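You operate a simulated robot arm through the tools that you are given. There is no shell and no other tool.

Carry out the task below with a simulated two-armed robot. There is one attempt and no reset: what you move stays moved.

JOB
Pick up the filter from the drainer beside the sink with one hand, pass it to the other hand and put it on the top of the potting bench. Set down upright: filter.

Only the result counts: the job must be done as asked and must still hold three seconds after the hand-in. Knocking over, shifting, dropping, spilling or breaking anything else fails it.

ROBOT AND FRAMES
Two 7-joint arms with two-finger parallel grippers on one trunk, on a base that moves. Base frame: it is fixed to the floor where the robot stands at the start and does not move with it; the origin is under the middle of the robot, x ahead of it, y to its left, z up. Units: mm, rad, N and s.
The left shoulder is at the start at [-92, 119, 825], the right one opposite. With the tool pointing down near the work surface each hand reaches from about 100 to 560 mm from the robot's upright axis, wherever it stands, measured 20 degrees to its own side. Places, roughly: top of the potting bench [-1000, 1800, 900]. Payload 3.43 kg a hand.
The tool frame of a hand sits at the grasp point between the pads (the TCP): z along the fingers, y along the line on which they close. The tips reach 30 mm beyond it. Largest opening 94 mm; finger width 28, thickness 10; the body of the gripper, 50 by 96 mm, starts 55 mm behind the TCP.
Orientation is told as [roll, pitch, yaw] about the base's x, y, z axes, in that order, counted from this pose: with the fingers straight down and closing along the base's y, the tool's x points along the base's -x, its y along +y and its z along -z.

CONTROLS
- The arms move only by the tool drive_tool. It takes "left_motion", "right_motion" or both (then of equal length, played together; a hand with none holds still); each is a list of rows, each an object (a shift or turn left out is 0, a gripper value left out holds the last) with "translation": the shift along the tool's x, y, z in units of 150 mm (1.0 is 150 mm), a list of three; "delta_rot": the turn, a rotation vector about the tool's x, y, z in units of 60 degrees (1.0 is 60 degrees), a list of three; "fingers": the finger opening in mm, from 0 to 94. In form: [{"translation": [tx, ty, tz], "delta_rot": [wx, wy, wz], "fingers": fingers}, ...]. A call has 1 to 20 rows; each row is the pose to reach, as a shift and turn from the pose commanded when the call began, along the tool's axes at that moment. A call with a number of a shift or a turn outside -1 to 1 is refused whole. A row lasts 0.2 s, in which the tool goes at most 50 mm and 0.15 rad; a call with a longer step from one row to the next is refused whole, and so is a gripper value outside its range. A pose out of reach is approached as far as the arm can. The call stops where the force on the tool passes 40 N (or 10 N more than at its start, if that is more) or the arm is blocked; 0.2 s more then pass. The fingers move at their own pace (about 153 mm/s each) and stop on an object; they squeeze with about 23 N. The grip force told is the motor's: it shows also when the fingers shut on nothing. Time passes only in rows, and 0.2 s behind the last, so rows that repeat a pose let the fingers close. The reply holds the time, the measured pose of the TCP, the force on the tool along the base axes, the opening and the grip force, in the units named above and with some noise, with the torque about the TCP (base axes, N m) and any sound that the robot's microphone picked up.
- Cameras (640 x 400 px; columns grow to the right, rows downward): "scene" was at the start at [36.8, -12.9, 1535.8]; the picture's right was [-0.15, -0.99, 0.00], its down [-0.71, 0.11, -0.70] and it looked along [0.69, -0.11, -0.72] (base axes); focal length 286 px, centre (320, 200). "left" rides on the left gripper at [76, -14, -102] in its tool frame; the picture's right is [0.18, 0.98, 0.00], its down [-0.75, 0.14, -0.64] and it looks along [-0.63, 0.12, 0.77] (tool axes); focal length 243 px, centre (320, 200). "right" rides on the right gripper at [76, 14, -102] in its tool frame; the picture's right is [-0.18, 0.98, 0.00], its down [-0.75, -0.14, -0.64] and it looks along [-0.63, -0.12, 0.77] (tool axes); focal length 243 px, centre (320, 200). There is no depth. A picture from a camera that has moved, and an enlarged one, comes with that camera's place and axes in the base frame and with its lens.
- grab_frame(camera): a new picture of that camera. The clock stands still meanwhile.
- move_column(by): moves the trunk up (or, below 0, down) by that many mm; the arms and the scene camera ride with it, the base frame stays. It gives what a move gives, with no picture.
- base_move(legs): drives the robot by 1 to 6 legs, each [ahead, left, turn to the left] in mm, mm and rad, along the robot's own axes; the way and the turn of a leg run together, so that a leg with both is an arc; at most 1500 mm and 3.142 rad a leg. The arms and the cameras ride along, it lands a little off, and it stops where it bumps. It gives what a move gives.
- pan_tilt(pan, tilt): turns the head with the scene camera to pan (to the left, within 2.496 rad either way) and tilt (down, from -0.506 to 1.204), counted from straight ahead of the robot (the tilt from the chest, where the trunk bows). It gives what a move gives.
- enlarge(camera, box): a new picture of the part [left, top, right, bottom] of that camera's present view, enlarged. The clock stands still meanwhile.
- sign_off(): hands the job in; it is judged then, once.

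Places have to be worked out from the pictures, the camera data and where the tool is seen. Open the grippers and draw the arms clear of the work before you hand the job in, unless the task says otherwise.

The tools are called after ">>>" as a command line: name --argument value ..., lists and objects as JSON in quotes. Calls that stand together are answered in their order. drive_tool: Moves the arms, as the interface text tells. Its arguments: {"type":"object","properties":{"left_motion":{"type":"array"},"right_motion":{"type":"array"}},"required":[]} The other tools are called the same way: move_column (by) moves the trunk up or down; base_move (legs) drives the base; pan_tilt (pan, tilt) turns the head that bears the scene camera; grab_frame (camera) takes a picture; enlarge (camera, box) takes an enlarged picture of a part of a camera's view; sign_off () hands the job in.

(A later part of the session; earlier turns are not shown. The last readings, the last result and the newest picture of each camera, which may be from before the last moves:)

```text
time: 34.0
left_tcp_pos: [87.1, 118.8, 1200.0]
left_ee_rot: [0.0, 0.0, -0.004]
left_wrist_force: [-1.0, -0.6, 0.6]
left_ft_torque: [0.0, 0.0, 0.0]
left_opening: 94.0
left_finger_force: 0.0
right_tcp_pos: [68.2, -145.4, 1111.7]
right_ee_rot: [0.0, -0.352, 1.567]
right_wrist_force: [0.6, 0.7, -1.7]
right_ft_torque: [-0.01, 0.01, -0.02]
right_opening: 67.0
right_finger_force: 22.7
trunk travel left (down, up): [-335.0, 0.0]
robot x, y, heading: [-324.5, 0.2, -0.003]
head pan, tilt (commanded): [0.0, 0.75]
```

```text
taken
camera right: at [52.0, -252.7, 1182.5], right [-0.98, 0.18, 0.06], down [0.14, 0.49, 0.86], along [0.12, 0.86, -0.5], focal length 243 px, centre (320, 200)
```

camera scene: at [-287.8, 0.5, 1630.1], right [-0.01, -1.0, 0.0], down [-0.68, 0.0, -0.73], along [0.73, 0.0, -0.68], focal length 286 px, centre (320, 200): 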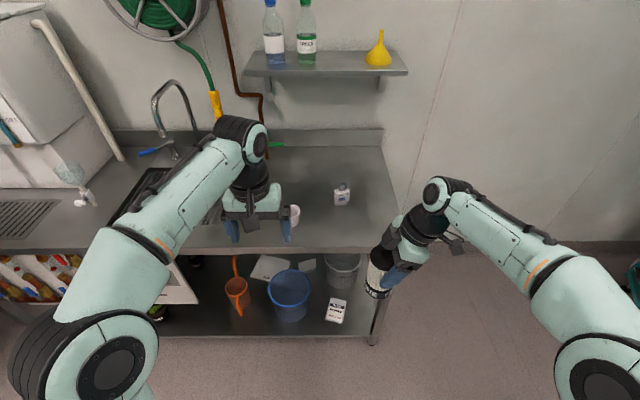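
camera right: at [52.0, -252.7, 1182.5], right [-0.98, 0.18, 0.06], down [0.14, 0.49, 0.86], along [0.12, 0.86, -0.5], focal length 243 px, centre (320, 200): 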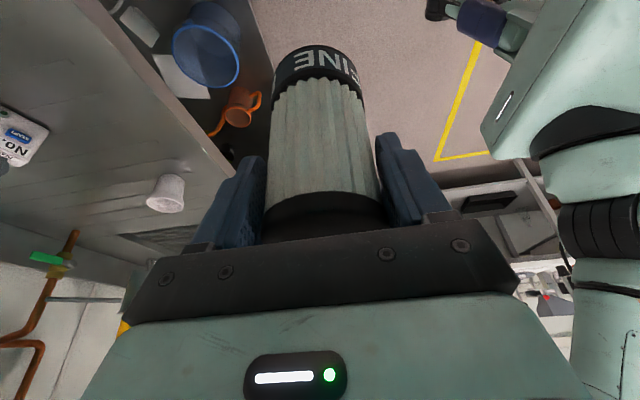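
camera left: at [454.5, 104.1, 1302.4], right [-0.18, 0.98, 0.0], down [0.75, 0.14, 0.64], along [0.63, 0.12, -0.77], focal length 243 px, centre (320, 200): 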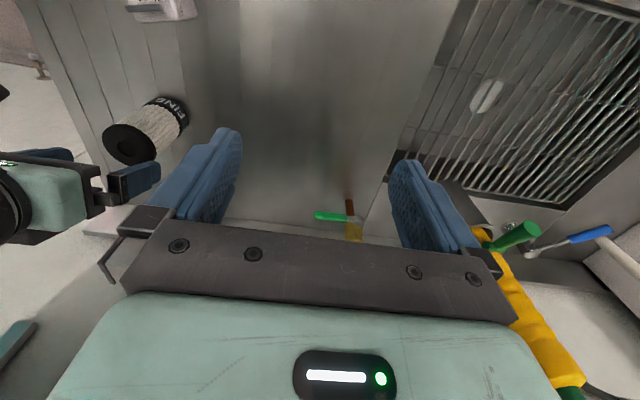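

The right hand now points left with the filter upright below it, spanning z≈1018 to 1137. Next I'll turn the left hand -60° about the vertical as the first part of its approach pose.

>>> drive_tool --left_motion '[{"delta_rot": [0, 0, 0.125], "fingers": 94}, {"delta_rot": [0, 0, 0.25]}, {"delta_rot": [0, 0, 0.375]}, {"delta_rot": [0, 0, 0.5]}, {"delta_rot": [0, 0, 0.625]}, {"delta_rot": [0, 0, 0.75]}, {"delta_rot": [0, 0, 0.875]}, {"delta_rot": [0, 0, 1.0]}, {"delta_rot": [0, 0, 1.0]}]'

>>> grab_frame --camera "scene"

```text
time: 36.0
left_tcp_pos: [85.8, 118.4, 1199.9]
left_ee_rot: [-0.001, 0.001, -1.055]
left_wrist_force: [0.6, 0.2, 0.5]
left_ft_torque: [0.03, -0.01, -0.01]
left_opening: 94.1
left_finger_force: 0.0
right_tcp_pos: [67.2, -146.3, 1112.6]
right_ee_rot: [0.0, -0.35, 1.567]
right_wrist_force: [0.1, -0.4, -2.1]
right_ft_torque: [0.0, -0.02, -0.01]
right_opening: 66.9
right_finger_force: 22.7
trunk travel left (down, up): [-335.0, 0.0]
robot x, y, heading: [-326.1, -0.5, -0.0]
head pan, tilt (commanded): [0.0, 0.75]
```

```text
taken
camera scene: at [-287.7, 0.5, 1630.1], right [-0.01, -1.0, 0.0], down [-0.68, 0.0, -0.73], along [0.73, 0.0, -0.68], focal length 286 px, centre (320, 200)
```

scene: 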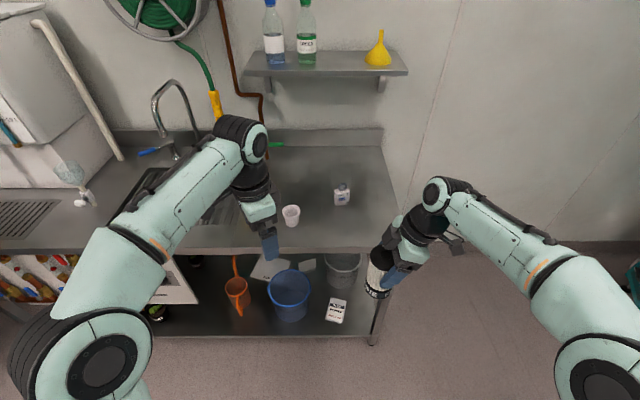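

The left hand is at yaw -1.055. I'll finish the turn to -1.57 and then pitch it to point right and downward at 60° from vertical.

>>> drive_tool --left_motion '[{"delta_rot": [0, 0, 0.125]}, {"delta_rot": [0, 0, 0.25]}, {"delta_rot": [0, 0, 0.375]}, {"delta_rot": [0, 0, 0.497]}, {"delta_rot": [0, 0, 0.497]}]'

>>> drive_tool --left_motion '[{"delta_rot": [0, -0.125, 0]}, {"delta_rot": [0, -0.25, 0]}, {"delta_rot": [0, -0.375, 0]}, {"delta_rot": [0, -0.5, 0]}, {"delta_rot": [0, -0.625, 0]}, {"delta_rot": [0, -0.75, 0]}, {"delta_rot": [0, -0.875, 0]}, {"delta_rot": [0, -1.0, 0]}, {"delta_rot": [0, -1.0, 0]}]'

>>> grab_frame --camera "scene"

>>> grab_frame --camera "left"

```text
time: 37.2
left_tcp_pos: [86.6, 118.8, 1199.9]
left_ee_rot: [0.0, 0.0, -1.573]
left_wrist_force: [-0.3, -0.3, 0.4]
left_ft_torque: [-0.01, 0.0, 0.03]
left_opening: 93.8
left_finger_force: 0.0
right_tcp_pos: [66.7, -145.0, 1111.8]
right_ee_rot: [0.0, -0.351, 1.566]
right_wrist_force: [0.0, 0.1, -0.8]
right_ft_torque: [0.03, 0.02, 0.01]
right_opening: 66.6
right_finger_force: 23.2
trunk travel left (down, up): [-335.0, 0.0]
robot x, y, heading: [-330.4, -3.8, -0.004]
head pan, tilt (commanded): [0.0, 0.75]
```

```text
time: 39.2
left_tcp_pos: [87.1, 117.8, 1200.2]
left_ee_rot: [0.001, -1.049, -1.574]
left_wrist_force: [0.6, 0.1, 0.5]
left_ft_torque: [0.04, -0.04, -0.03]
left_opening: 94.1
left_finger_force: 0.0
right_tcp_pos: [67.7, -145.9, 1111.7]
right_ee_rot: [-0.001, -0.351, 1.566]
right_wrist_force: [-0.5, -0.6, -1.8]
right_ft_torque: [-0.03, 0.01, -0.01]
right_opening: 66.7
right_finger_force: 23.2
trunk travel left (down, up): [-335.0, 0.0]
robot x, y, heading: [-325.7, 1.9, -0.007]
head pan, tilt (commanded): [0.0, 0.75]
```

```text
taken
camera scene: at [-287.7, 0.2, 1630.1], right [-0.01, -1.0, 0.0], down [-0.68, 0.0, -0.73], along [0.73, 0.0, -0.68], focal length 286 px, centre (320, 200)
```

scene: 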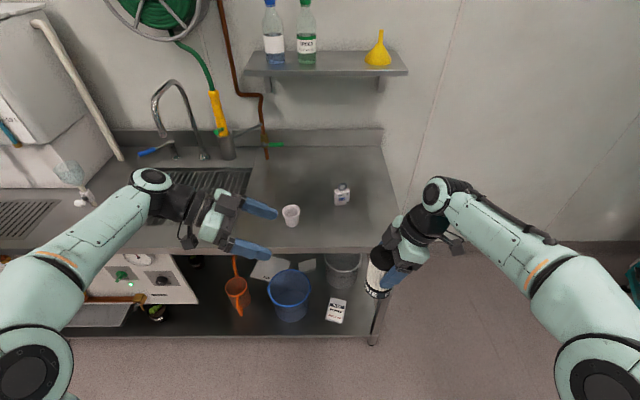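

```text
taken
camera left: at [72.4, 244.4, 1185.3], right [0.98, 0.09, -0.16], down [0.14, 0.18, 0.97], along [0.12, -0.98, 0.16], focal length 243 px, centre (320, 200)
```

left: 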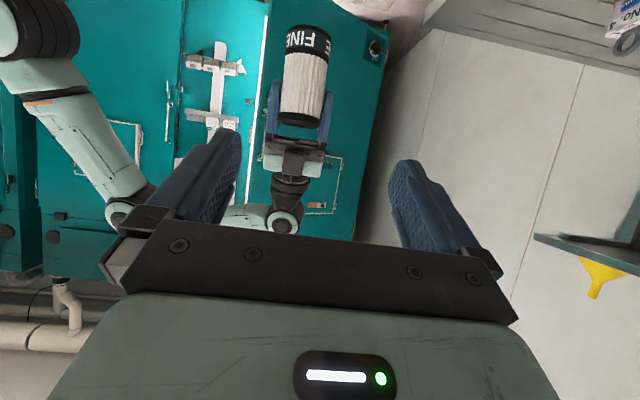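

Both hands now face each other in free space. I'll enlarge the left view to measure exactly where the filter sits in the right hand.

>>> enlarge --camera "left" --box '[240, 10, 370, 160]'

```text
2.67 times, centred on (305, 85) of left
camera zoom: at [72.4, 244.4, 1185.3], right [0.98, 0.09, -0.16], down [0.14, 0.18, 0.97], along [0.12, -0.98, 0.16], focal length 647 px, centre (360, 507)
```

zoom: 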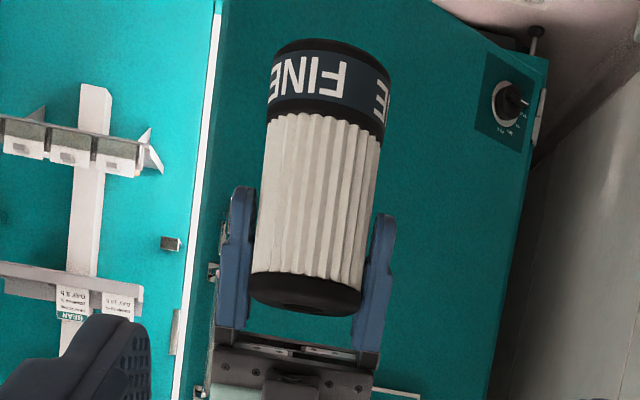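

The filter measures z≈1015 (bottom) to 1138 (top) in the right hand, vertical within about 1°. I'll bring it 85 mm towards the robot's centre line.

>>> drive_tool --right_motion '[{"translation": [-0.1, 0.001, 0.037], "fingers": 40}, {"translation": [-0.22, 0.001, 0.081]}, {"translation": [-0.33, 0.002, 0.121]}, {"translation": [-0.44, 0.002, 0.161]}, {"translation": [-0.532, 0.003, 0.195]}, {"translation": [-0.532, 0.003, 0.195]}]'

>>> enlarge --camera "left" --box '[200, 0, 420, 200]'

>>> grab_frame --camera "scene"

```text
time: 40.6
left_tcp_pos: [87.3, 117.5, 1200.7]
left_ee_rot: [0.0, -1.046, -1.573]
left_wrist_force: [-0.7, 0.1, -0.2]
left_ft_torque: [-0.02, -0.03, -0.01]
left_opening: 93.9
left_finger_force: 0.1
right_tcp_pos: [68.8, -60.6, 1111.4]
right_ee_rot: [0.001, -0.351, 1.565]
right_wrist_force: [-0.8, -1.2, -1.0]
right_ft_torque: [0.02, -0.01, 0.01]
right_opening: 66.6
right_finger_force: 23.4
trunk travel left (down, up): [-335.0, 0.0]
robot x, y, heading: [-331.2, 0.6, -0.005]
head pan, tilt (commanded): [0.0, 0.75]
```

```text
2.00 times, centred on (310, 100) of left
camera zoom: at [72.4, 244.4, 1185.5], right [0.98, 0.09, -0.16], down [0.14, 0.18, 0.97], along [0.12, -0.98, 0.16], focal length 485 px, centre (340, 400)
```

zoom: 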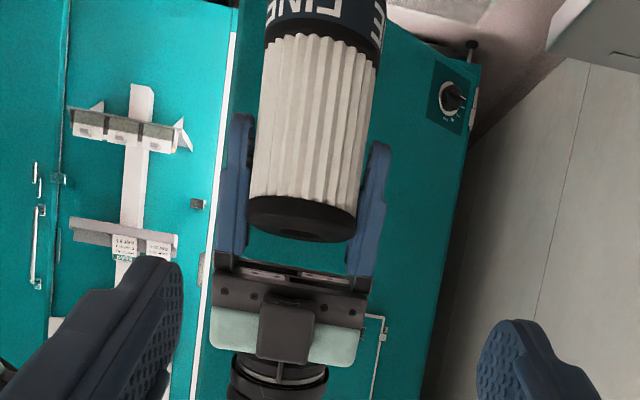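

```text
taken
camera scene: at [-287.8, 0.3, 1630.1], right [-0.01, -1.0, 0.0], down [-0.68, 0.0, -0.73], along [0.73, 0.0, -0.68], focal length 286 px, centre (320, 200)
```

scene: 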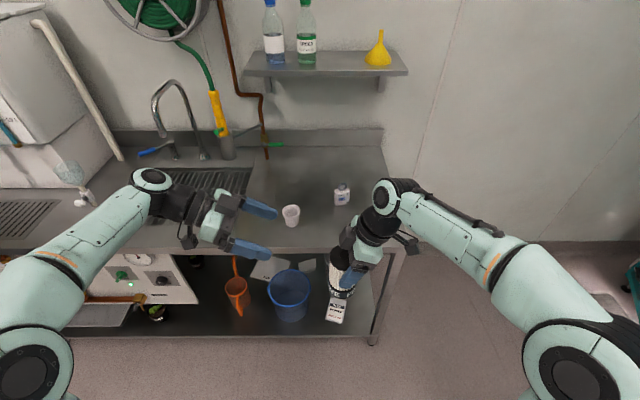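

I'll bring the left hand to a pre-grasp point 120 mm back along its axis from the filter's lower part (target [66.5, -60, 1050]).

>>> drive_tool --left_motion '[{"translation": [0.1, -0.06, 0.1], "fingers": 94}, {"translation": [0.2, -0.12, 0.25]}, {"translation": [0.28, -0.137, 0.42]}, {"translation": [0.28, -0.137, 0.58]}, {"translation": [0.28, -0.137, 0.727]}, {"translation": [0.28, -0.137, 0.727]}]'

>>> grab_frame --camera "left"

>>> grab_frame --camera "right"

>>> enlarge --camera "scene" --box '[180, 150, 480, 350]'

```text
time: 42.0
left_tcp_pos: [66.0, 44.6, 1110.9]
left_ee_rot: [0.002, -1.047, -1.575]
left_wrist_force: [0.3, 0.7, 0.0]
left_ft_torque: [-0.01, 0.0, -0.02]
left_opening: 94.1
left_finger_force: 0.0
right_tcp_pos: [69.1, -60.7, 1110.7]
right_ee_rot: [-0.001, -0.353, 1.565]
right_wrist_force: [0.2, 0.0, -1.2]
right_ft_torque: [0.01, -0.02, 0.01]
right_opening: 66.7
right_finger_force: 23.0
trunk travel left (down, up): [-335.0, 0.0]
robot x, y, heading: [-324.5, 0.1, -0.005]
head pan, tilt (commanded): [0.0, 0.75]
```

```text
taken
camera left: at [51.4, 171.9, 1095.9], right [0.98, 0.09, -0.16], down [0.14, 0.18, 0.97], along [0.12, -0.98, 0.16], focal length 243 px, centre (320, 200)
```

left: 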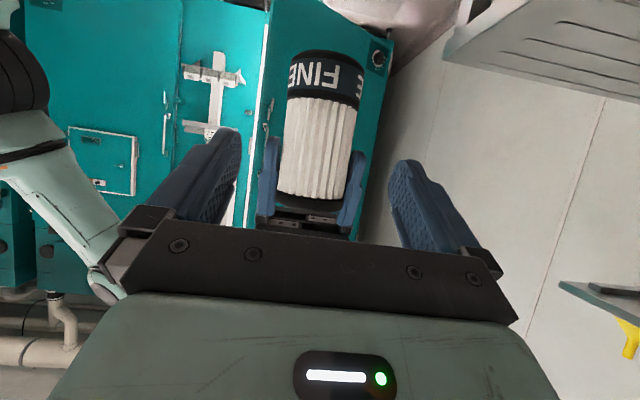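

```text
taken
camera right: at [52.9, -167.3, 1182.1], right [-0.98, 0.18, 0.06], down [0.14, 0.49, 0.86], along [0.12, 0.86, -0.5], focal length 243 px, centre (320, 200)
```

right: 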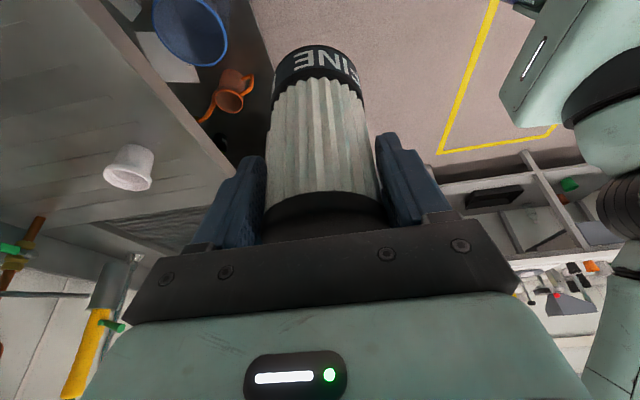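

```text
2.00 times, centred on (330, 250) of scene
camera zoom: at [-287.8, 0.7, 1630.1], right [-0.01, -1.0, 0.0], down [-0.68, 0.0, -0.73], along [0.73, 0.0, -0.68], focal length 572 px, centre (300, 100)
```

zoom: 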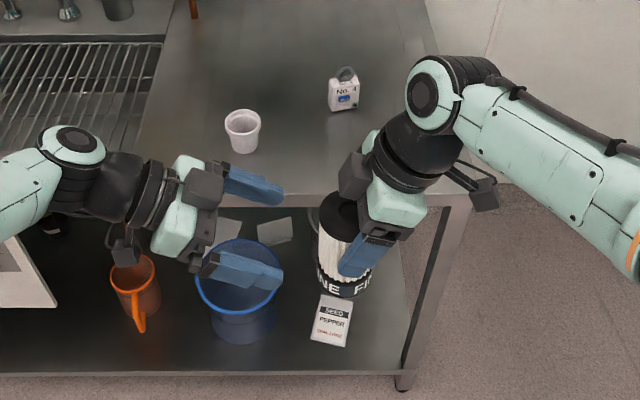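

The left camera confirms the filter axis at x≈66 and its bottom at z≈1015. The left hand is on its line, so I'll advance about 121 mm along the tool axis to straddle the lower part.

>>> drive_tool --left_motion '[{"translation": [0.001, 0, 0.14], "fingers": 94}, {"translation": [0.002, 0, 0.28]}, {"translation": [0.003, 0, 0.42]}, {"translation": [0.004, 0.001, 0.55]}, {"translation": [0.005, 0.001, 0.66]}, {"translation": [0.006, 0.002, 0.74]}, {"translation": [0.007, 0.002, 0.809]}, {"translation": [0.007, 0.002, 0.809]}]'

>>> grab_frame --camera "left"

>>> grab_frame --camera "right"

>>> enlarge --camera "scene" --box '[230, 150, 430, 330]'

```text
time: 43.8
left_tcp_pos: [65.4, -59.8, 1045.3]
left_ee_rot: [0.0, -1.045, -1.569]
left_wrist_force: [-3.1, 20.1, 2.8]
left_ft_torque: [-1.33, -0.19, 0.12]
left_opening: 94.2
left_finger_force: 0.0
right_tcp_pos: [70.1, -62.6, 1111.7]
right_ee_rot: [-0.004, -0.347, 1.562]
right_wrist_force: [1.9, -20.4, -4.2]
right_ft_torque: [0.01, -0.01, -0.1]
right_opening: 66.9
right_finger_force: 22.8
trunk travel left (down, up): [-335.0, 0.0]
robot x, y, heading: [-327.4, -0.1, -0.007]
head pan, tilt (commanded): [0.0, 0.75]
```

```text
taken
camera left: at [51.4, 67.8, 1031.7], right [0.98, 0.09, -0.16], down [0.14, 0.18, 0.97], along [0.12, -0.98, 0.16], focal length 243 px, centre (320, 200)
```

left: 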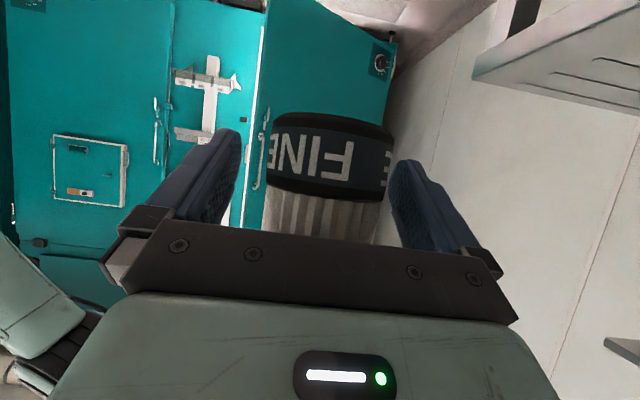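

```text
taken
camera right: at [53.1, -168.8, 1182.3], right [-0.98, 0.18, 0.06], down [0.14, 0.49, 0.86], along [0.13, 0.85, -0.51], focal length 243 px, centre (320, 200)
```

right: 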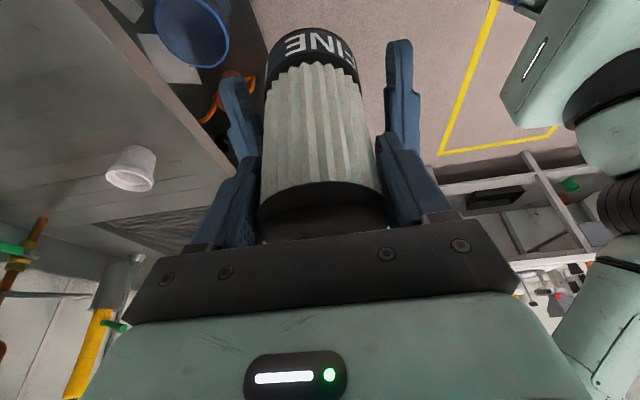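

```text
2.22 times, centred on (330, 240) of scene
camera zoom: at [-287.8, 0.7, 1630.1], right [-0.01, -1.0, 0.0], down [-0.68, 0.0, -0.73], along [0.73, 0.0, -0.68], focal length 636 px, centre (298, 111)
```

zoom: 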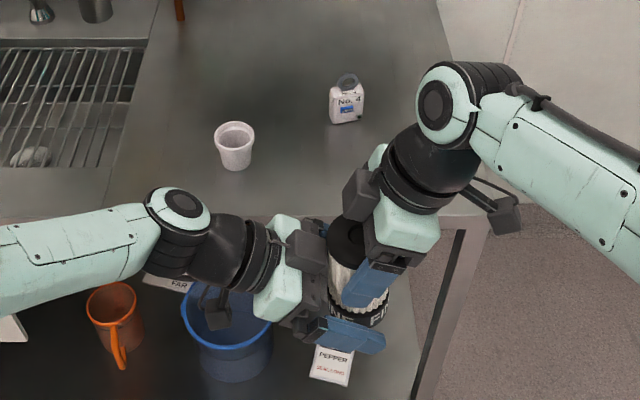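

The force readings show 20 N of contact: the left palm's upper edge has touched the filter side. I'll back the left hand off 12 mm straight to the left and look again.

>>> drive_tool --left_motion '[{"translation": [0.02, 0, -0.035], "fingers": 94}, {"translation": [0.04, 0, -0.069]}, {"translation": [0.04, 0, -0.069]}]'

>>> grab_frame --camera "right"

>>> grab_frame --camera "left"

>>> enlarge --camera "scene" --box '[260, 190, 400, 320]'

```text
time: 44.6
left_tcp_pos: [66.1, -50.0, 1047.5]
left_ee_rot: [-0.001, -1.046, -1.574]
left_wrist_force: [-0.4, -0.5, 0.9]
left_ft_torque: [0.02, -0.01, 0.04]
left_opening: 93.8
left_finger_force: 0.2
right_tcp_pos: [69.2, -59.6, 1111.4]
right_ee_rot: [0.0, -0.351, 1.565]
right_wrist_force: [-0.6, 0.2, -1.1]
right_ft_torque: [0.01, 0.01, 0.01]
right_opening: 66.6
right_finger_force: 23.0
trunk travel left (down, up): [-335.0, 0.0]
robot x, y, heading: [-327.1, 1.5, -0.003]
head pan, tilt (commanded): [0.0, 0.75]
```

```text
taken
camera right: at [52.9, -166.9, 1182.1], right [-0.98, 0.18, 0.06], down [0.14, 0.49, 0.86], along [0.12, 0.86, -0.5], focal length 243 px, centre (320, 200)
```

right: 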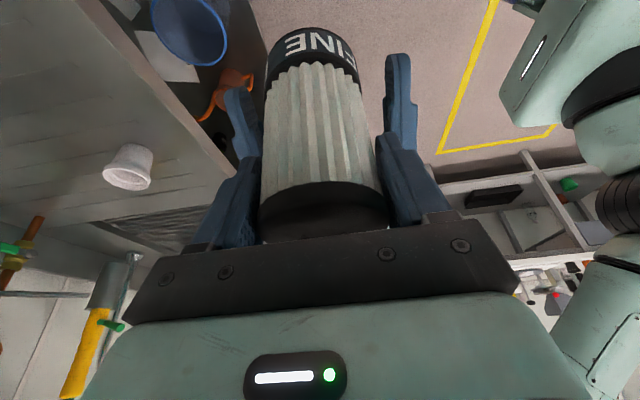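

```text
taken
camera left: at [51.3, 77.5, 1032.4], right [0.98, 0.09, -0.16], down [0.14, 0.18, 0.97], along [0.11, -0.98, 0.16], focal length 243 px, centre (320, 200)
```

left: 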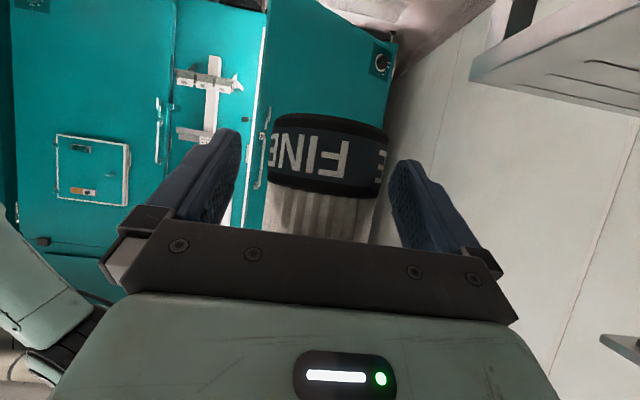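

```text
3.08 times, centred on (330, 255) of scene
camera zoom: at [-287.6, 0.3, 1630.1], right [-0.01, -1.0, 0.0], down [-0.68, 0.0, -0.73], along [0.73, 0.0, -0.68], focal length 880 px, centre (289, 31)
```

zoom: 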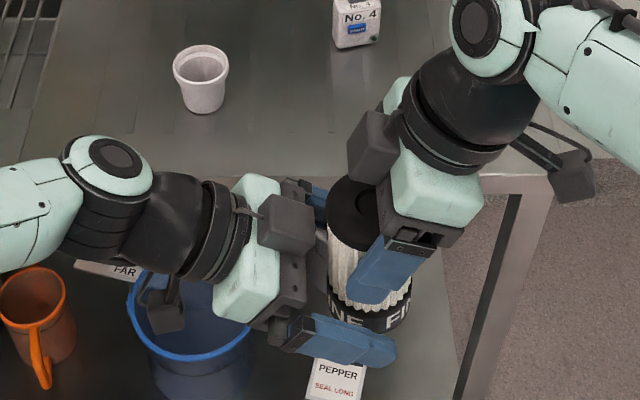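

Contact is gone (forces near zero), but the filter may have rotated slightly in the right hand. I'll enlarge the views to measure its tilt before closing the left hand.

>>> enlarge --camera "scene" --box '[300, 220, 370, 300]'

>>> enlarge --camera "left" --box '[240, 80, 420, 260]'

>>> enlarge --camera "right" --box '[220, 0, 440, 260]'

```text
5.00 times, centred on (335, 260) of scene
camera zoom: at [-287.6, 0.3, 1630.1], right [-0.01, -1.0, 0.0], down [-0.68, 0.0, -0.73], along [0.73, 0.0, -0.68], focal length 1430 px, centre (245, -100)
```

zoom: 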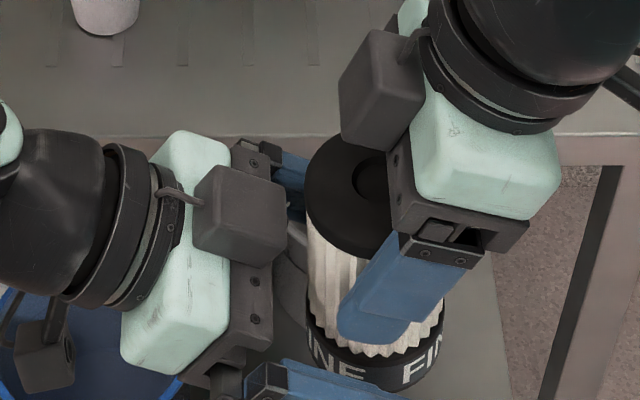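

```text
2.22 times, centred on (330, 170) of left
camera zoom: at [51.3, 77.5, 1032.4], right [0.98, 0.09, -0.16], down [0.14, 0.18, 0.97], along [0.11, -0.98, 0.16], focal length 539 px, centre (298, 267)
```

zoom: 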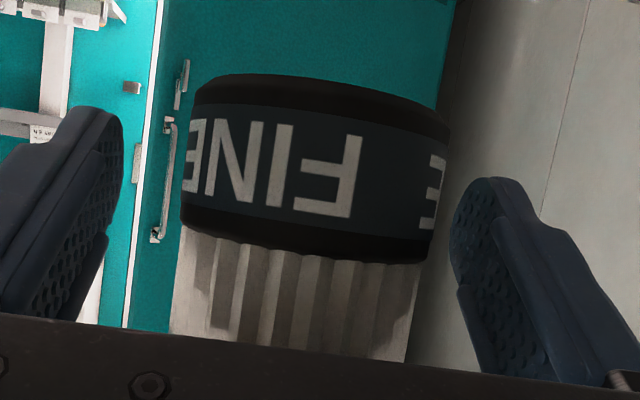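

```text
1.54 times, centred on (330, 130) of right
camera zoom: at [52.9, -166.9, 1182.1], right [-0.98, 0.18, 0.06], down [0.14, 0.49, 0.86], along [0.12, 0.86, -0.5], focal length 373 px, centre (305, 308)
```

zoom: 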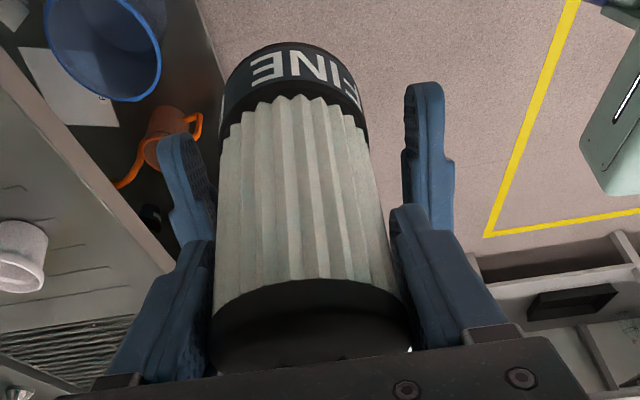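

The gripper carries a block on its upper side, and that is what touched the filter. It's now about 8 mm clear. The left fingertips are nearly level with the filter's bottom, so I'll raise the left hand 6 mm and then close it gently.

>>> drive_tool --left_motion '[{"translation": [-0.018, 0, -0.01], "fingers": 94}, {"translation": [-0.035, 0, -0.02]}, {"translation": [-0.035, 0, -0.02]}]'

>>> enlarge --camera "left" --box '[200, 80, 460, 260]'

>>> enlarge --camera "scene" --box '[270, 210, 380, 310]'

```text
time: 45.4
left_tcp_pos: [67.8, -48.3, 1054.2]
left_ee_rot: [-0.001, -1.048, -1.573]
left_wrist_force: [-0.7, -0.3, -0.1]
left_ft_torque: [0.01, 0.04, 0.03]
left_opening: 93.9
left_finger_force: 0.0
right_tcp_pos: [68.4, -60.4, 1112.3]
right_ee_rot: [-0.001, -0.351, 1.566]
right_wrist_force: [-0.4, -0.6, -1.8]
right_ft_torque: [0.01, 0.01, 0.02]
right_opening: 66.6
right_finger_force: 22.9
trunk travel left (down, up): [-335.0, 0.0]
robot x, y, heading: [-325.0, 2.0, -0.011]
head pan, tilt (commanded): [0.0, 0.75]
```

```text
2.22 times, centred on (330, 170) of left
camera zoom: at [52.1, 78.4, 1038.8], right [0.98, 0.09, -0.16], down [0.14, 0.18, 0.97], along [0.12, -0.98, 0.16], focal length 539 px, centre (298, 267)
```

zoom: 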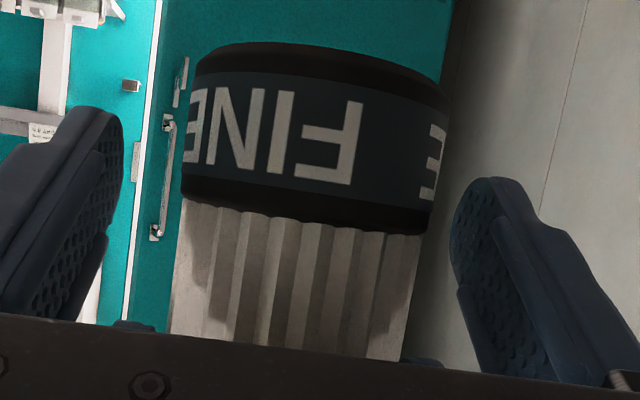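

```text
4.00 times, centred on (325, 260) of scene
camera zoom: at [-287.6, 0.5, 1630.1], right [-0.01, -1.0, 0.0], down [-0.68, 0.0, -0.73], along [0.73, 0.0, -0.68], focal length 1144 px, centre (300, -40)
```

zoom: 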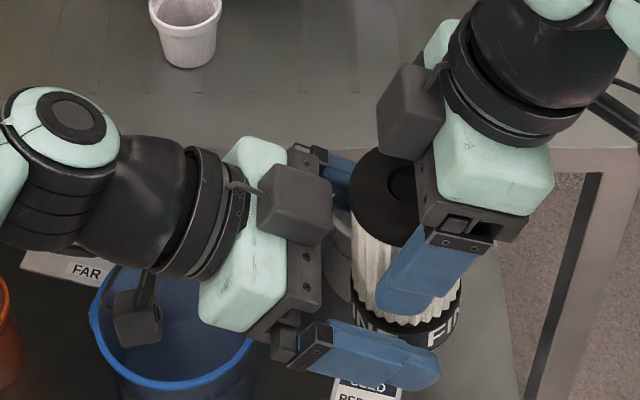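

The left pads straddle the filter's lower band with clearance from the right fingers. I'll close the left gripper now while the right keeps holding.

>>> drive_tool --left_motion '[{"fingers": 84}, {"fingers": 74}, {"fingers": 66}, {"fingers": 40}, {"fingers": 40}, {"fingers": 40}]'

>>> grab_frame --camera "left"

>>> enlarge --camera "scene" --box '[270, 210, 380, 310]'

```text
time: 46.8
left_tcp_pos: [67.4, -46.6, 1053.4]
left_ee_rot: [0.0, -1.046, -1.569]
left_wrist_force: [13.0, -2.6, -0.5]
left_ft_torque: [0.11, 0.42, 0.12]
left_opening: 66.5
left_finger_force: 23.2
right_tcp_pos: [67.9, -59.5, 1111.2]
right_ee_rot: [0.002, -0.351, 1.565]
right_wrist_force: [-12.7, 1.3, 1.3]
right_ft_torque: [0.0, 0.38, 0.1]
right_opening: 66.5
right_finger_force: 22.7
trunk travel left (down, up): [-335.0, 0.0]
robot x, y, heading: [-324.5, 1.6, -0.004]
head pan, tilt (commanded): [0.0, 0.75]
```

```text
taken
camera left: at [52.5, 78.7, 1038.7], right [0.98, 0.09, -0.16], down [0.14, 0.18, 0.97], along [0.12, -0.98, 0.16], focal length 243 px, centre (320, 200)
```

left: 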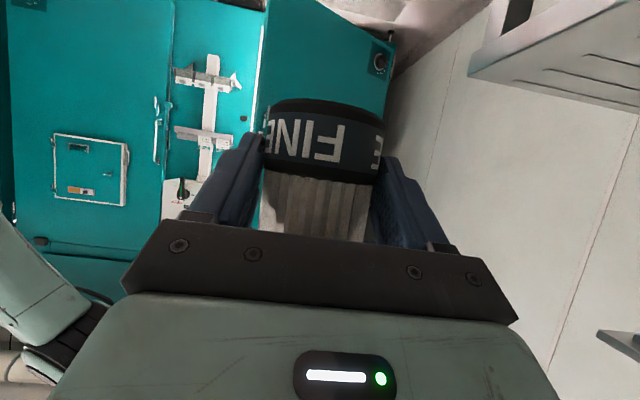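

```text
4.00 times, centred on (325, 260) of scene
camera zoom: at [-287.7, 0.5, 1630.1], right [-0.01, -1.0, 0.0], down [-0.68, 0.0, -0.73], along [0.73, 0.0, -0.68], focal length 1144 px, centre (300, -40)
```

zoom: 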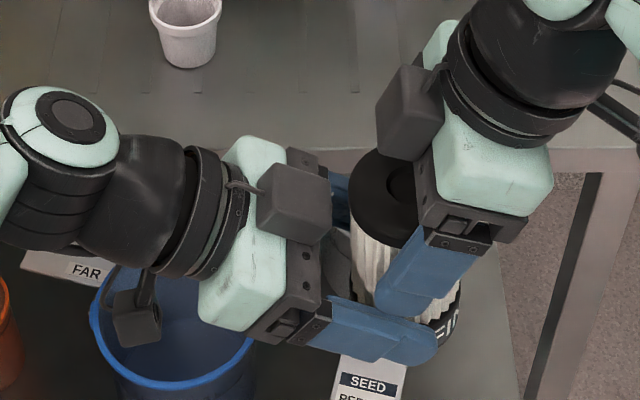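

Both hands hold the filter (66.5 mm, 23 N each), with about 13 N of sideways strain between them. I'll shift the left hand 1.5 mm in +x to relax that before letting go.

>>> drive_tool --left_motion '[{"translation": [0, 0.006, 0], "fingers": 40}, {"translation": [0, 0.01, 0]}, {"translation": [0, 0.01, 0]}]'

```text
time: 47.6
left_tcp_pos: [66.6, -47.8, 1054.1]
left_ee_rot: [0.001, -1.047, -1.573]
left_wrist_force: [13.8, -3.0, -1.3]
left_ft_torque: [0.16, 0.49, 0.17]
left_opening: 66.6
left_finger_force: 23.1
right_tcp_pos: [68.2, -60.1, 1112.8]
right_ee_rot: [-0.001, -0.352, 1.567]
right_wrist_force: [-14.0, 3.8, 2.6]
right_ft_torque: [0.08, 0.33, 0.02]
right_opening: 66.7
right_finger_force: 23.1
trunk travel left (down, up): [-335.0, 0.0]
robot x, y, heading: [-324.4, 1.2, -0.004]
head pan, tilt (commanded): [0.0, 0.75]
```

The strain is unchanged, so it comes from the finger centring and is small. I'll open the right gripper gradually while the left holds.

>>> drive_tool --right_motion '[{"fingers": 68}, {"fingers": 70}, {"fingers": 74}, {"fingers": 80}, {"fingers": 88}, {"fingers": 94}, {"fingers": 94}]' --left_motion '[{"fingers": 40}, {"fingers": 40}, {"fingers": 40}, {"fingers": 40}, {"fingers": 40}, {"fingers": 40}, {"fingers": 40}]'

>>> grab_frame --camera "right"

>>> enlarge --camera "scene" --box '[270, 210, 380, 310]'

```text
time: 49.2
left_tcp_pos: [66.8, -47.7, 1053.3]
left_ee_rot: [0.0, -1.047, -1.573]
left_wrist_force: [0.0, -0.4, -0.4]
left_ft_torque: [0.04, 0.02, -0.02]
left_opening: 66.7
left_finger_force: 22.6
right_tcp_pos: [66.9, -61.1, 1111.7]
right_ee_rot: [-0.001, -0.352, 1.564]
right_wrist_force: [-0.5, 0.7, 0.3]
right_ft_torque: [0.0, 0.02, 0.01]
right_opening: 93.7
right_finger_force: 0.0
trunk travel left (down, up): [-335.0, 0.0]
robot x, y, heading: [-328.6, -1.5, -0.006]
head pan, tilt (commanded): [0.0, 0.75]
```

```text
taken
camera right: at [53.0, -167.4, 1182.1], right [-0.98, 0.18, 0.06], down [0.14, 0.49, 0.86], along [0.12, 0.86, -0.5], focal length 243 px, centre (320, 200)
```

right: 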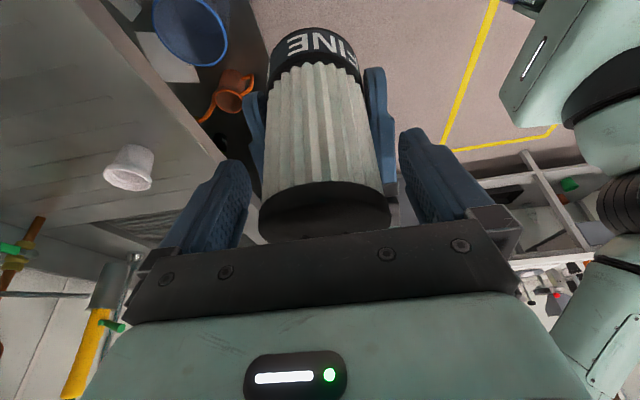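

```text
4.00 times, centred on (325, 260) of scene
camera zoom: at [-287.7, 0.5, 1630.1], right [-0.01, -1.0, 0.0], down [-0.68, 0.0, -0.73], along [0.73, 0.0, -0.68], focal length 1144 px, centre (300, -40)
```

zoom: 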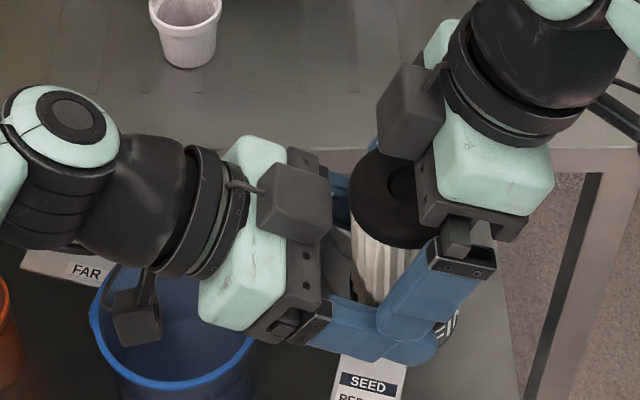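

The left hand alone now holds the filter (66.7 mm, 22.6 N). I'll withdraw the right hand along its own axis, up and to the right, then further right.

>>> drive_tool --right_motion '[{"translation": [0, 0, -0.1], "fingers": 94}, {"translation": [0, 0, -0.25]}, {"translation": [0, 0, -0.45]}, {"translation": [0, 0, -0.65]}, {"translation": [0.1, 0, -0.85]}, {"translation": [0.35, 0, -0.95]}, {"translation": [0.6, 0, -1.0]}, {"translation": [0.85, 0, -1.0]}, {"translation": [1.0, 0, -1.0]}, {"translation": [1.0, 0, -1.0]}]'

>>> grab_frame --camera "right"

>>> grab_frame --camera "scene"

```text
time: 51.4
left_tcp_pos: [68.4, -47.2, 1054.1]
left_ee_rot: [0.0, -1.046, -1.572]
left_wrist_force: [-0.4, 0.1, -1.0]
left_ft_torque: [0.04, -0.01, 0.0]
left_opening: 66.5
left_finger_force: 23.2
right_tcp_pos: [66.8, -254.6, 1199.8]
right_ee_rot: [-0.001, -0.351, 1.566]
right_wrist_force: [-0.6, -0.2, 0.3]
right_ft_torque: [-0.01, 0.0, -0.01]
right_opening: 94.0
right_finger_force: 0.1
trunk travel left (down, up): [-335.0, 0.0]
robot x, y, heading: [-324.7, 4.2, -0.008]
head pan, tilt (commanded): [0.0, 0.75]
```

```text
taken
camera right: at [51.7, -361.0, 1271.2], right [-0.98, 0.18, 0.06], down [0.14, 0.49, 0.86], along [0.12, 0.86, -0.5], focal length 243 px, centre (320, 200)
```

right: 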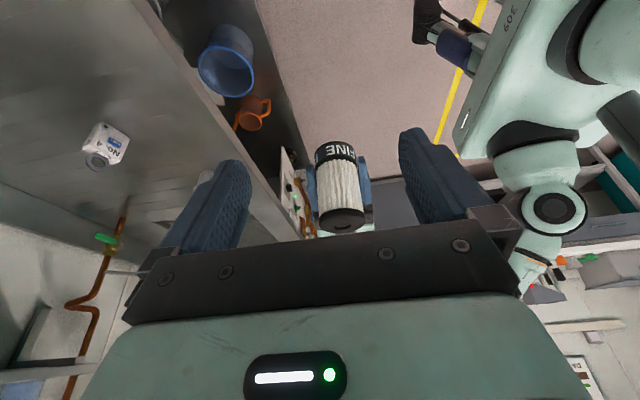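

```text
taken
camera scene: at [-287.7, 0.8, 1630.1], right [-0.01, -1.0, 0.0], down [-0.68, 0.0, -0.73], along [0.73, 0.0, -0.68], focal length 286 px, centre (320, 200)
```

scene: 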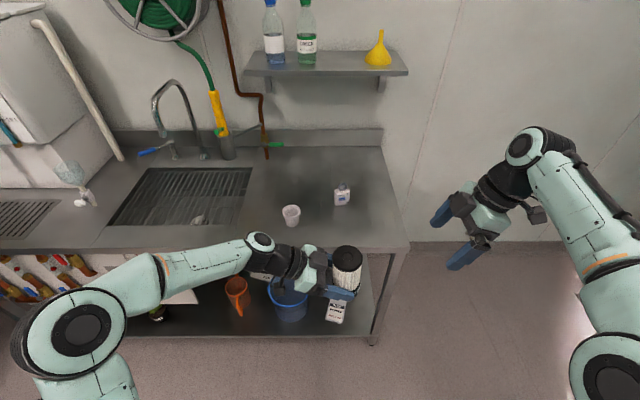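

The right hand is clear and the filter rests in the left hand. I'll enlarge both views to measure its tilt.

>>> enlarge --camera "scene" --box '[300, 225, 390, 315]'

>>> enlarge --camera "right" --box '[280, 120, 400, 240]'

>>> enlarge --camera "left" --box '[220, 70, 420, 260]'

```text
4.44 times, centred on (345, 270) of scene
camera zoom: at [-287.7, 0.8, 1630.1], right [-0.01, -1.0, 0.0], down [-0.68, 0.0, -0.73], along [0.73, 0.0, -0.68], focal length 1271 px, centre (209, -111)
```

zoom: 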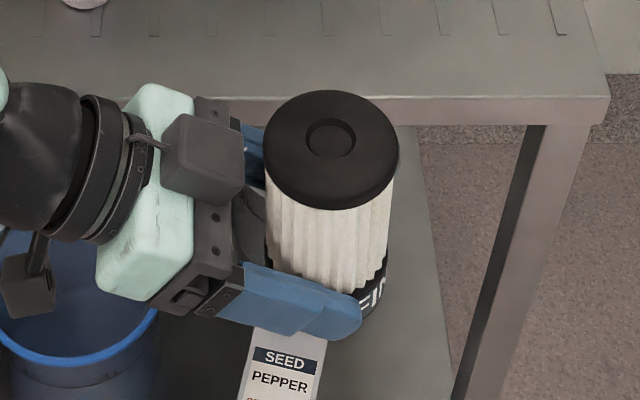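

```text
3.33 times, centred on (340, 180) of right
camera zoom: at [51.7, -361.0, 1271.2], right [-0.98, 0.18, 0.06], down [0.14, 0.49, 0.86], along [0.12, 0.86, -0.5], focal length 809 px, centre (253, 267)
```

zoom: 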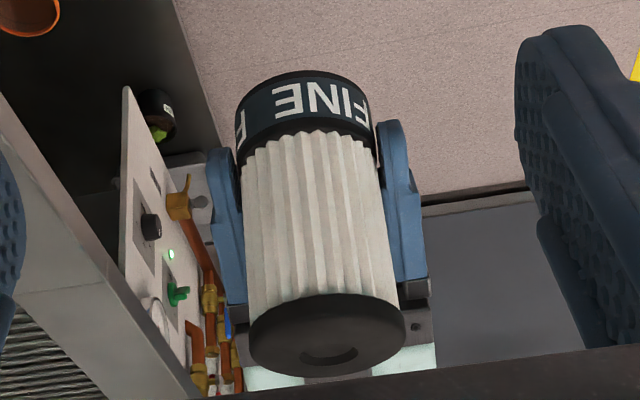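

```text
2.11 times, centred on (320, 165) of left
camera zoom: at [52.9, 78.7, 1038.6], right [0.98, 0.09, -0.16], down [0.14, 0.18, 0.97], along [0.12, -0.98, 0.16], focal length 511 px, centre (320, 274)
```

zoom: 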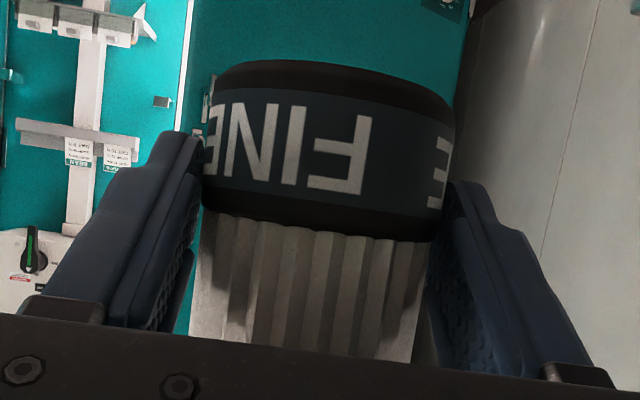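

The filter leans about 2.7° with its bottom away from the left hand, and about 1° sideways. I'll correct that with a small turn of the left hand and pull the free right hand back towards the body.

>>> drive_tool --left_motion '[{"delta_rot": [-0.003, 0.012, 0.005], "fingers": 40}, {"delta_rot": [-0.006, 0.024, 0.01]}, {"delta_rot": [-0.009, 0.036, 0.015]}, {"delta_rot": [-0.011, 0.045, 0.019]}, {"delta_rot": [-0.011, 0.045, 0.019]}]' --right_motion '[{"translation": [0, 0.22, 0], "fingers": 94}, {"translation": [0, 0.44, 0]}, {"translation": [0, 0.66, 0]}, {"translation": [0, 0.867, 0]}, {"translation": [0, 0.867, 0]}]'

>>> enlarge --camera "scene" --box '[300, 225, 390, 315]'

>>> grab_frame --camera "right"

```text
time: 52.6
left_tcp_pos: [68.3, -49.2, 1053.2]
left_ee_rot: [0.043, -1.001, -1.609]
left_wrist_force: [0.5, 0.7, -0.1]
left_ft_torque: [0.03, 0.0, -0.02]
left_opening: 66.7
left_finger_force: 23.4
right_tcp_pos: [-61.7, -250.5, 1200.0]
right_ee_rot: [0.002, -0.352, 1.565]
right_wrist_force: [0.2, -0.3, 0.0]
right_ft_torque: [0.01, 0.02, 0.0]
right_opening: 93.8
right_finger_force: 0.2
trunk travel left (down, up): [-335.0, 0.0]
robot x, y, heading: [-324.1, 1.3, -0.002]
head pan, tilt (commanded): [0.0, 0.75]
```

```text
4.44 times, centred on (345, 270) of scene
camera zoom: at [-286.9, 0.4, 1630.2], right [-0.01, -1.0, 0.0], down [-0.68, 0.0, -0.73], along [0.73, 0.0, -0.68], focal length 1271 px, centre (209, -111)
```

zoom: 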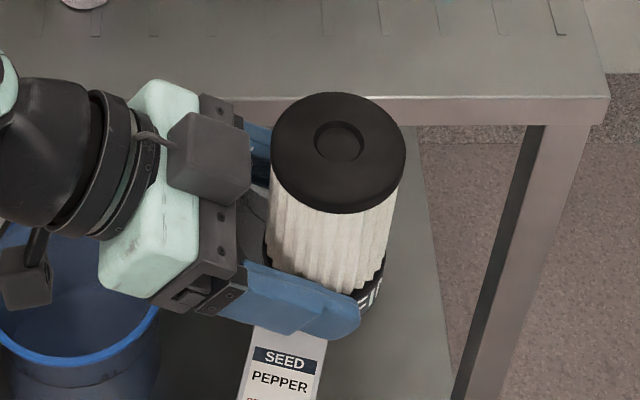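

```text
taken
camera right: at [-77.2, -358.5, 1270.5], right [-0.98, 0.18, 0.06], down [0.14, 0.49, 0.86], along [0.12, 0.86, -0.5], focal length 243 px, centre (320, 200)
```

right: 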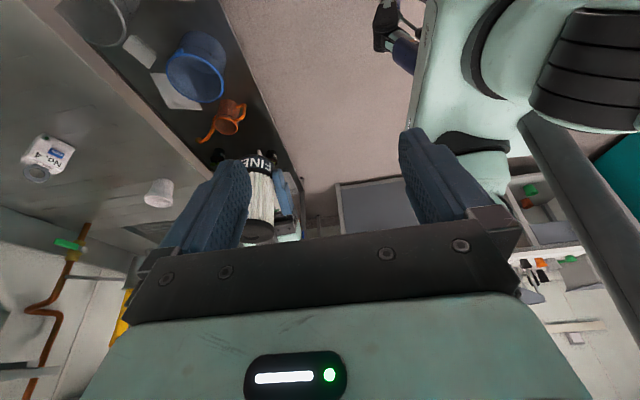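

The filter now stands upright within about 1° in the left hand. I'll swing the left hand about the vertical so it points forward, in two 45° steps, while moving it forward and left.

>>> drive_tool --left_motion '[{"translation": [0.029, 0.038, -0.044], "delta_rot": [-0.09, 0.0025, -0.058], "fingers": 40}, {"translation": [0.058, 0.076, -0.087], "delta_rot": [-0.18, 0.005, -0.115]}, {"translation": [0.087, 0.114, -0.131], "delta_rot": [-0.271, 0.0075, -0.173]}, {"translation": [0.116, 0.152, -0.175], "delta_rot": [-0.361, 0.01, -0.231]}, {"translation": [0.145, 0.19, -0.219], "delta_rot": [-0.451, 0.0125, -0.289]}, {"translation": [0.174, 0.228, -0.262], "delta_rot": [-0.541, 0.015, -0.346]}, {"translation": [0.203, 0.266, -0.306], "delta_rot": [-0.6315, 0.0174, -0.404]}, {"translation": [0.203, 0.266, -0.306], "delta_rot": [-0.6315, 0.0174, -0.404]}]'

>>> grab_frame --camera "scene"

```text
time: 54.4
left_tcp_pos: [106.6, 7.6, 1052.6]
left_ee_rot: [0.046, -1.0, -0.826]
left_wrist_force: [-0.2, 0.3, -0.3]
left_ft_torque: [0.01, 0.01, -0.04]
left_opening: 66.6
left_finger_force: 23.5
right_tcp_pos: [-62.3, -251.4, 1200.0]
right_ee_rot: [0.001, -0.351, 1.564]
right_wrist_force: [0.6, 1.5, 0.1]
right_ft_torque: [-0.03, 0.02, -0.01]
right_opening: 94.0
right_finger_force: 0.0
trunk travel left (down, up): [-335.0, 0.0]
robot x, y, heading: [-326.3, 3.6, -0.006]
head pan, tilt (commanded): [0.0, 0.75]
```

```text
taken
camera scene: at [-287.5, 0.7, 1630.1], right [-0.01, -1.0, 0.0], down [-0.68, 0.0, -0.73], along [0.73, 0.0, -0.68], focal length 286 px, centre (320, 200)
```

scene: 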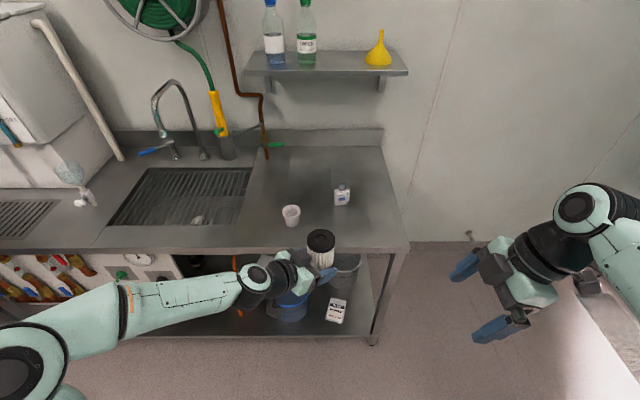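

Going well; the yaw is now -0.83 and the filter is still upright. I'll make the second 45° step.

>>> drive_tool --left_motion '[{"translation": [0.007, 0.064, -0.008], "delta_rot": [-0.09, 0.0025, -0.058], "fingers": 40}, {"translation": [0.014, 0.128, -0.016], "delta_rot": [-0.18, 0.005, -0.115]}, {"translation": [0.021, 0.192, -0.024], "delta_rot": [-0.271, 0.0075, -0.173]}, {"translation": [0.027, 0.255, -0.032], "delta_rot": [-0.361, 0.01, -0.231]}, {"translation": [0.034, 0.319, -0.04], "delta_rot": [-0.451, 0.0125, -0.289]}, {"translation": [0.041, 0.383, -0.048], "delta_rot": [-0.541, 0.015, -0.346]}, {"translation": [0.048, 0.447, -0.056], "delta_rot": [-0.6315, 0.0174, -0.404]}, {"translation": [0.048, 0.447, -0.056], "delta_rot": [-0.6315, 0.0174, -0.404]}]'

>>> grab_frame --camera "scene"

>>> grab_frame --camera "left"

```text
time: 56.2
left_tcp_pos: [147.5, 62.2, 1053.3]
left_ee_rot: [0.043, -1.001, -0.042]
left_wrist_force: [-0.4, -1.1, 0.2]
left_ft_torque: [0.02, -0.01, -0.03]
left_opening: 66.8
left_finger_force: 22.6
right_tcp_pos: [-63.0, -251.8, 1200.4]
right_ee_rot: [-0.001, -0.351, 1.566]
right_wrist_force: [0.1, -0.3, 0.5]
right_ft_torque: [0.01, 0.02, -0.04]
right_opening: 94.2
right_finger_force: 0.0
trunk travel left (down, up): [-335.0, 0.0]
robot x, y, heading: [-327.2, -1.2, -0.0]
head pan, tilt (commanded): [0.0, 0.75]
```

```text
taken
camera scene: at [-287.8, 0.7, 1630.1], right [-0.01, -1.0, 0.0], down [-0.68, 0.0, -0.73], along [0.73, 0.0, -0.68], focal length 286 px, centre (320, 200)
```

scene: 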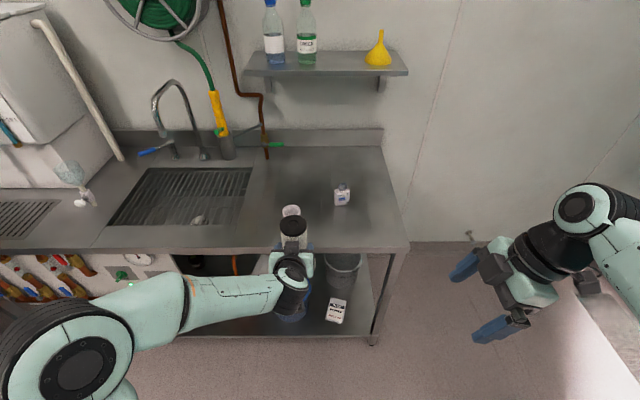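

```text
taken
camera left: at [19.6, 48.6, 1043.6], right [-0.1, 0.99, -0.13], down [-0.13, 0.12, 0.98], along [0.99, 0.11, 0.12], focal length 243 px, centre (320, 200)
```

left: 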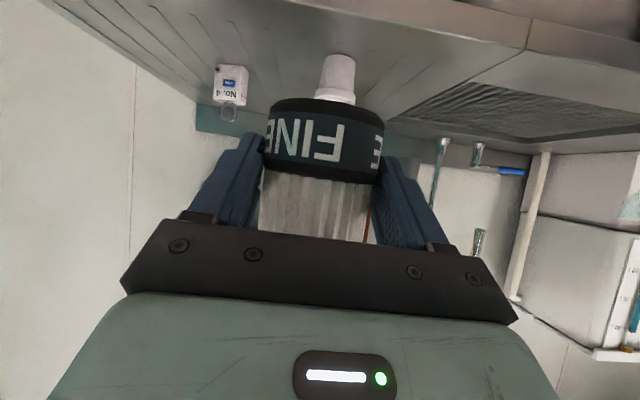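

The left hand points forward with the filter upright. The floor between here and the bench is free, so I'll turn left 90° in place and drive to about [-410, 800], which leaves the filter about 140 mm short of the bench edge.

>>> base_move --legs '[[0, 0, 1.5738], [800, 84, 0]]'

>>> pan_tilt --pan 0.0 --tilt 0.7

>>> grab_frame --camera "scene"

```text
time: 64.4
left_tcp_pos: [-404.4, 1305.1, 1051.7]
left_ee_rot: [0.045, -1.002, 1.482]
left_wrist_force: [0.3, -0.3, -0.1]
left_ft_torque: [-0.03, 0.0, -0.02]
left_opening: 65.8
left_finger_force: 22.9
right_tcp_pos: [-102.1, 1079.8, 1200.4]
right_ee_rot: [-0.001, -0.352, 3.088]
right_wrist_force: [-0.2, -0.1, -0.1]
right_ft_torque: [-0.02, 0.02, 0.02]
right_opening: 94.2
right_finger_force: 0.2
trunk travel left (down, up): [-335.0, 0.0]
robot x, y, heading: [-370.9, 827.9, 1.515]
head pan, tilt (commanded): [0.0, 0.75]
```

```text
time: 65.0
left_tcp_pos: [-404.6, 1304.4, 1052.0]
left_ee_rot: [0.046, -1.001, 1.479]
left_wrist_force: [0.2, -0.8, 0.3]
left_ft_torque: [-0.06, 0.02, -0.02]
left_opening: 65.5
left_finger_force: 23.0
right_tcp_pos: [-100.9, 1080.2, 1199.8]
right_ee_rot: [0.0, -0.351, 3.087]
right_wrist_force: [1.1, 0.4, -0.1]
right_ft_torque: [-0.01, -0.02, -0.01]
right_opening: 94.1
right_finger_force: 0.0
trunk travel left (down, up): [-335.0, 0.0]
robot x, y, heading: [-369.4, 827.2, 1.517]
head pan, tilt (commanded): [0.0, 0.7]
```

```text
taken
camera scene: at [-363.8, 868.0, 1634.4], right [1.0, -0.05, 0.0], down [-0.03, -0.64, -0.76], along [0.04, 0.76, -0.64], focal length 286 px, centre (320, 200)
```

scene: 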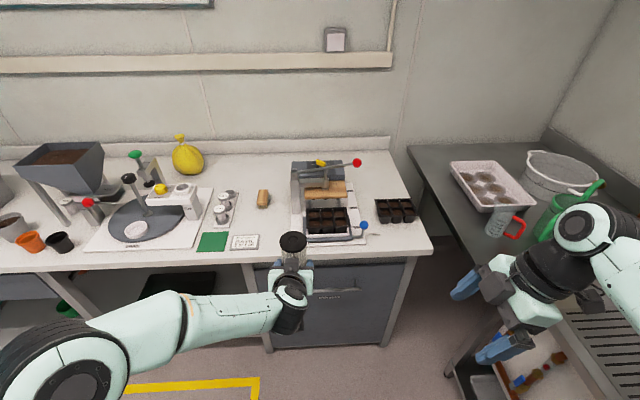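

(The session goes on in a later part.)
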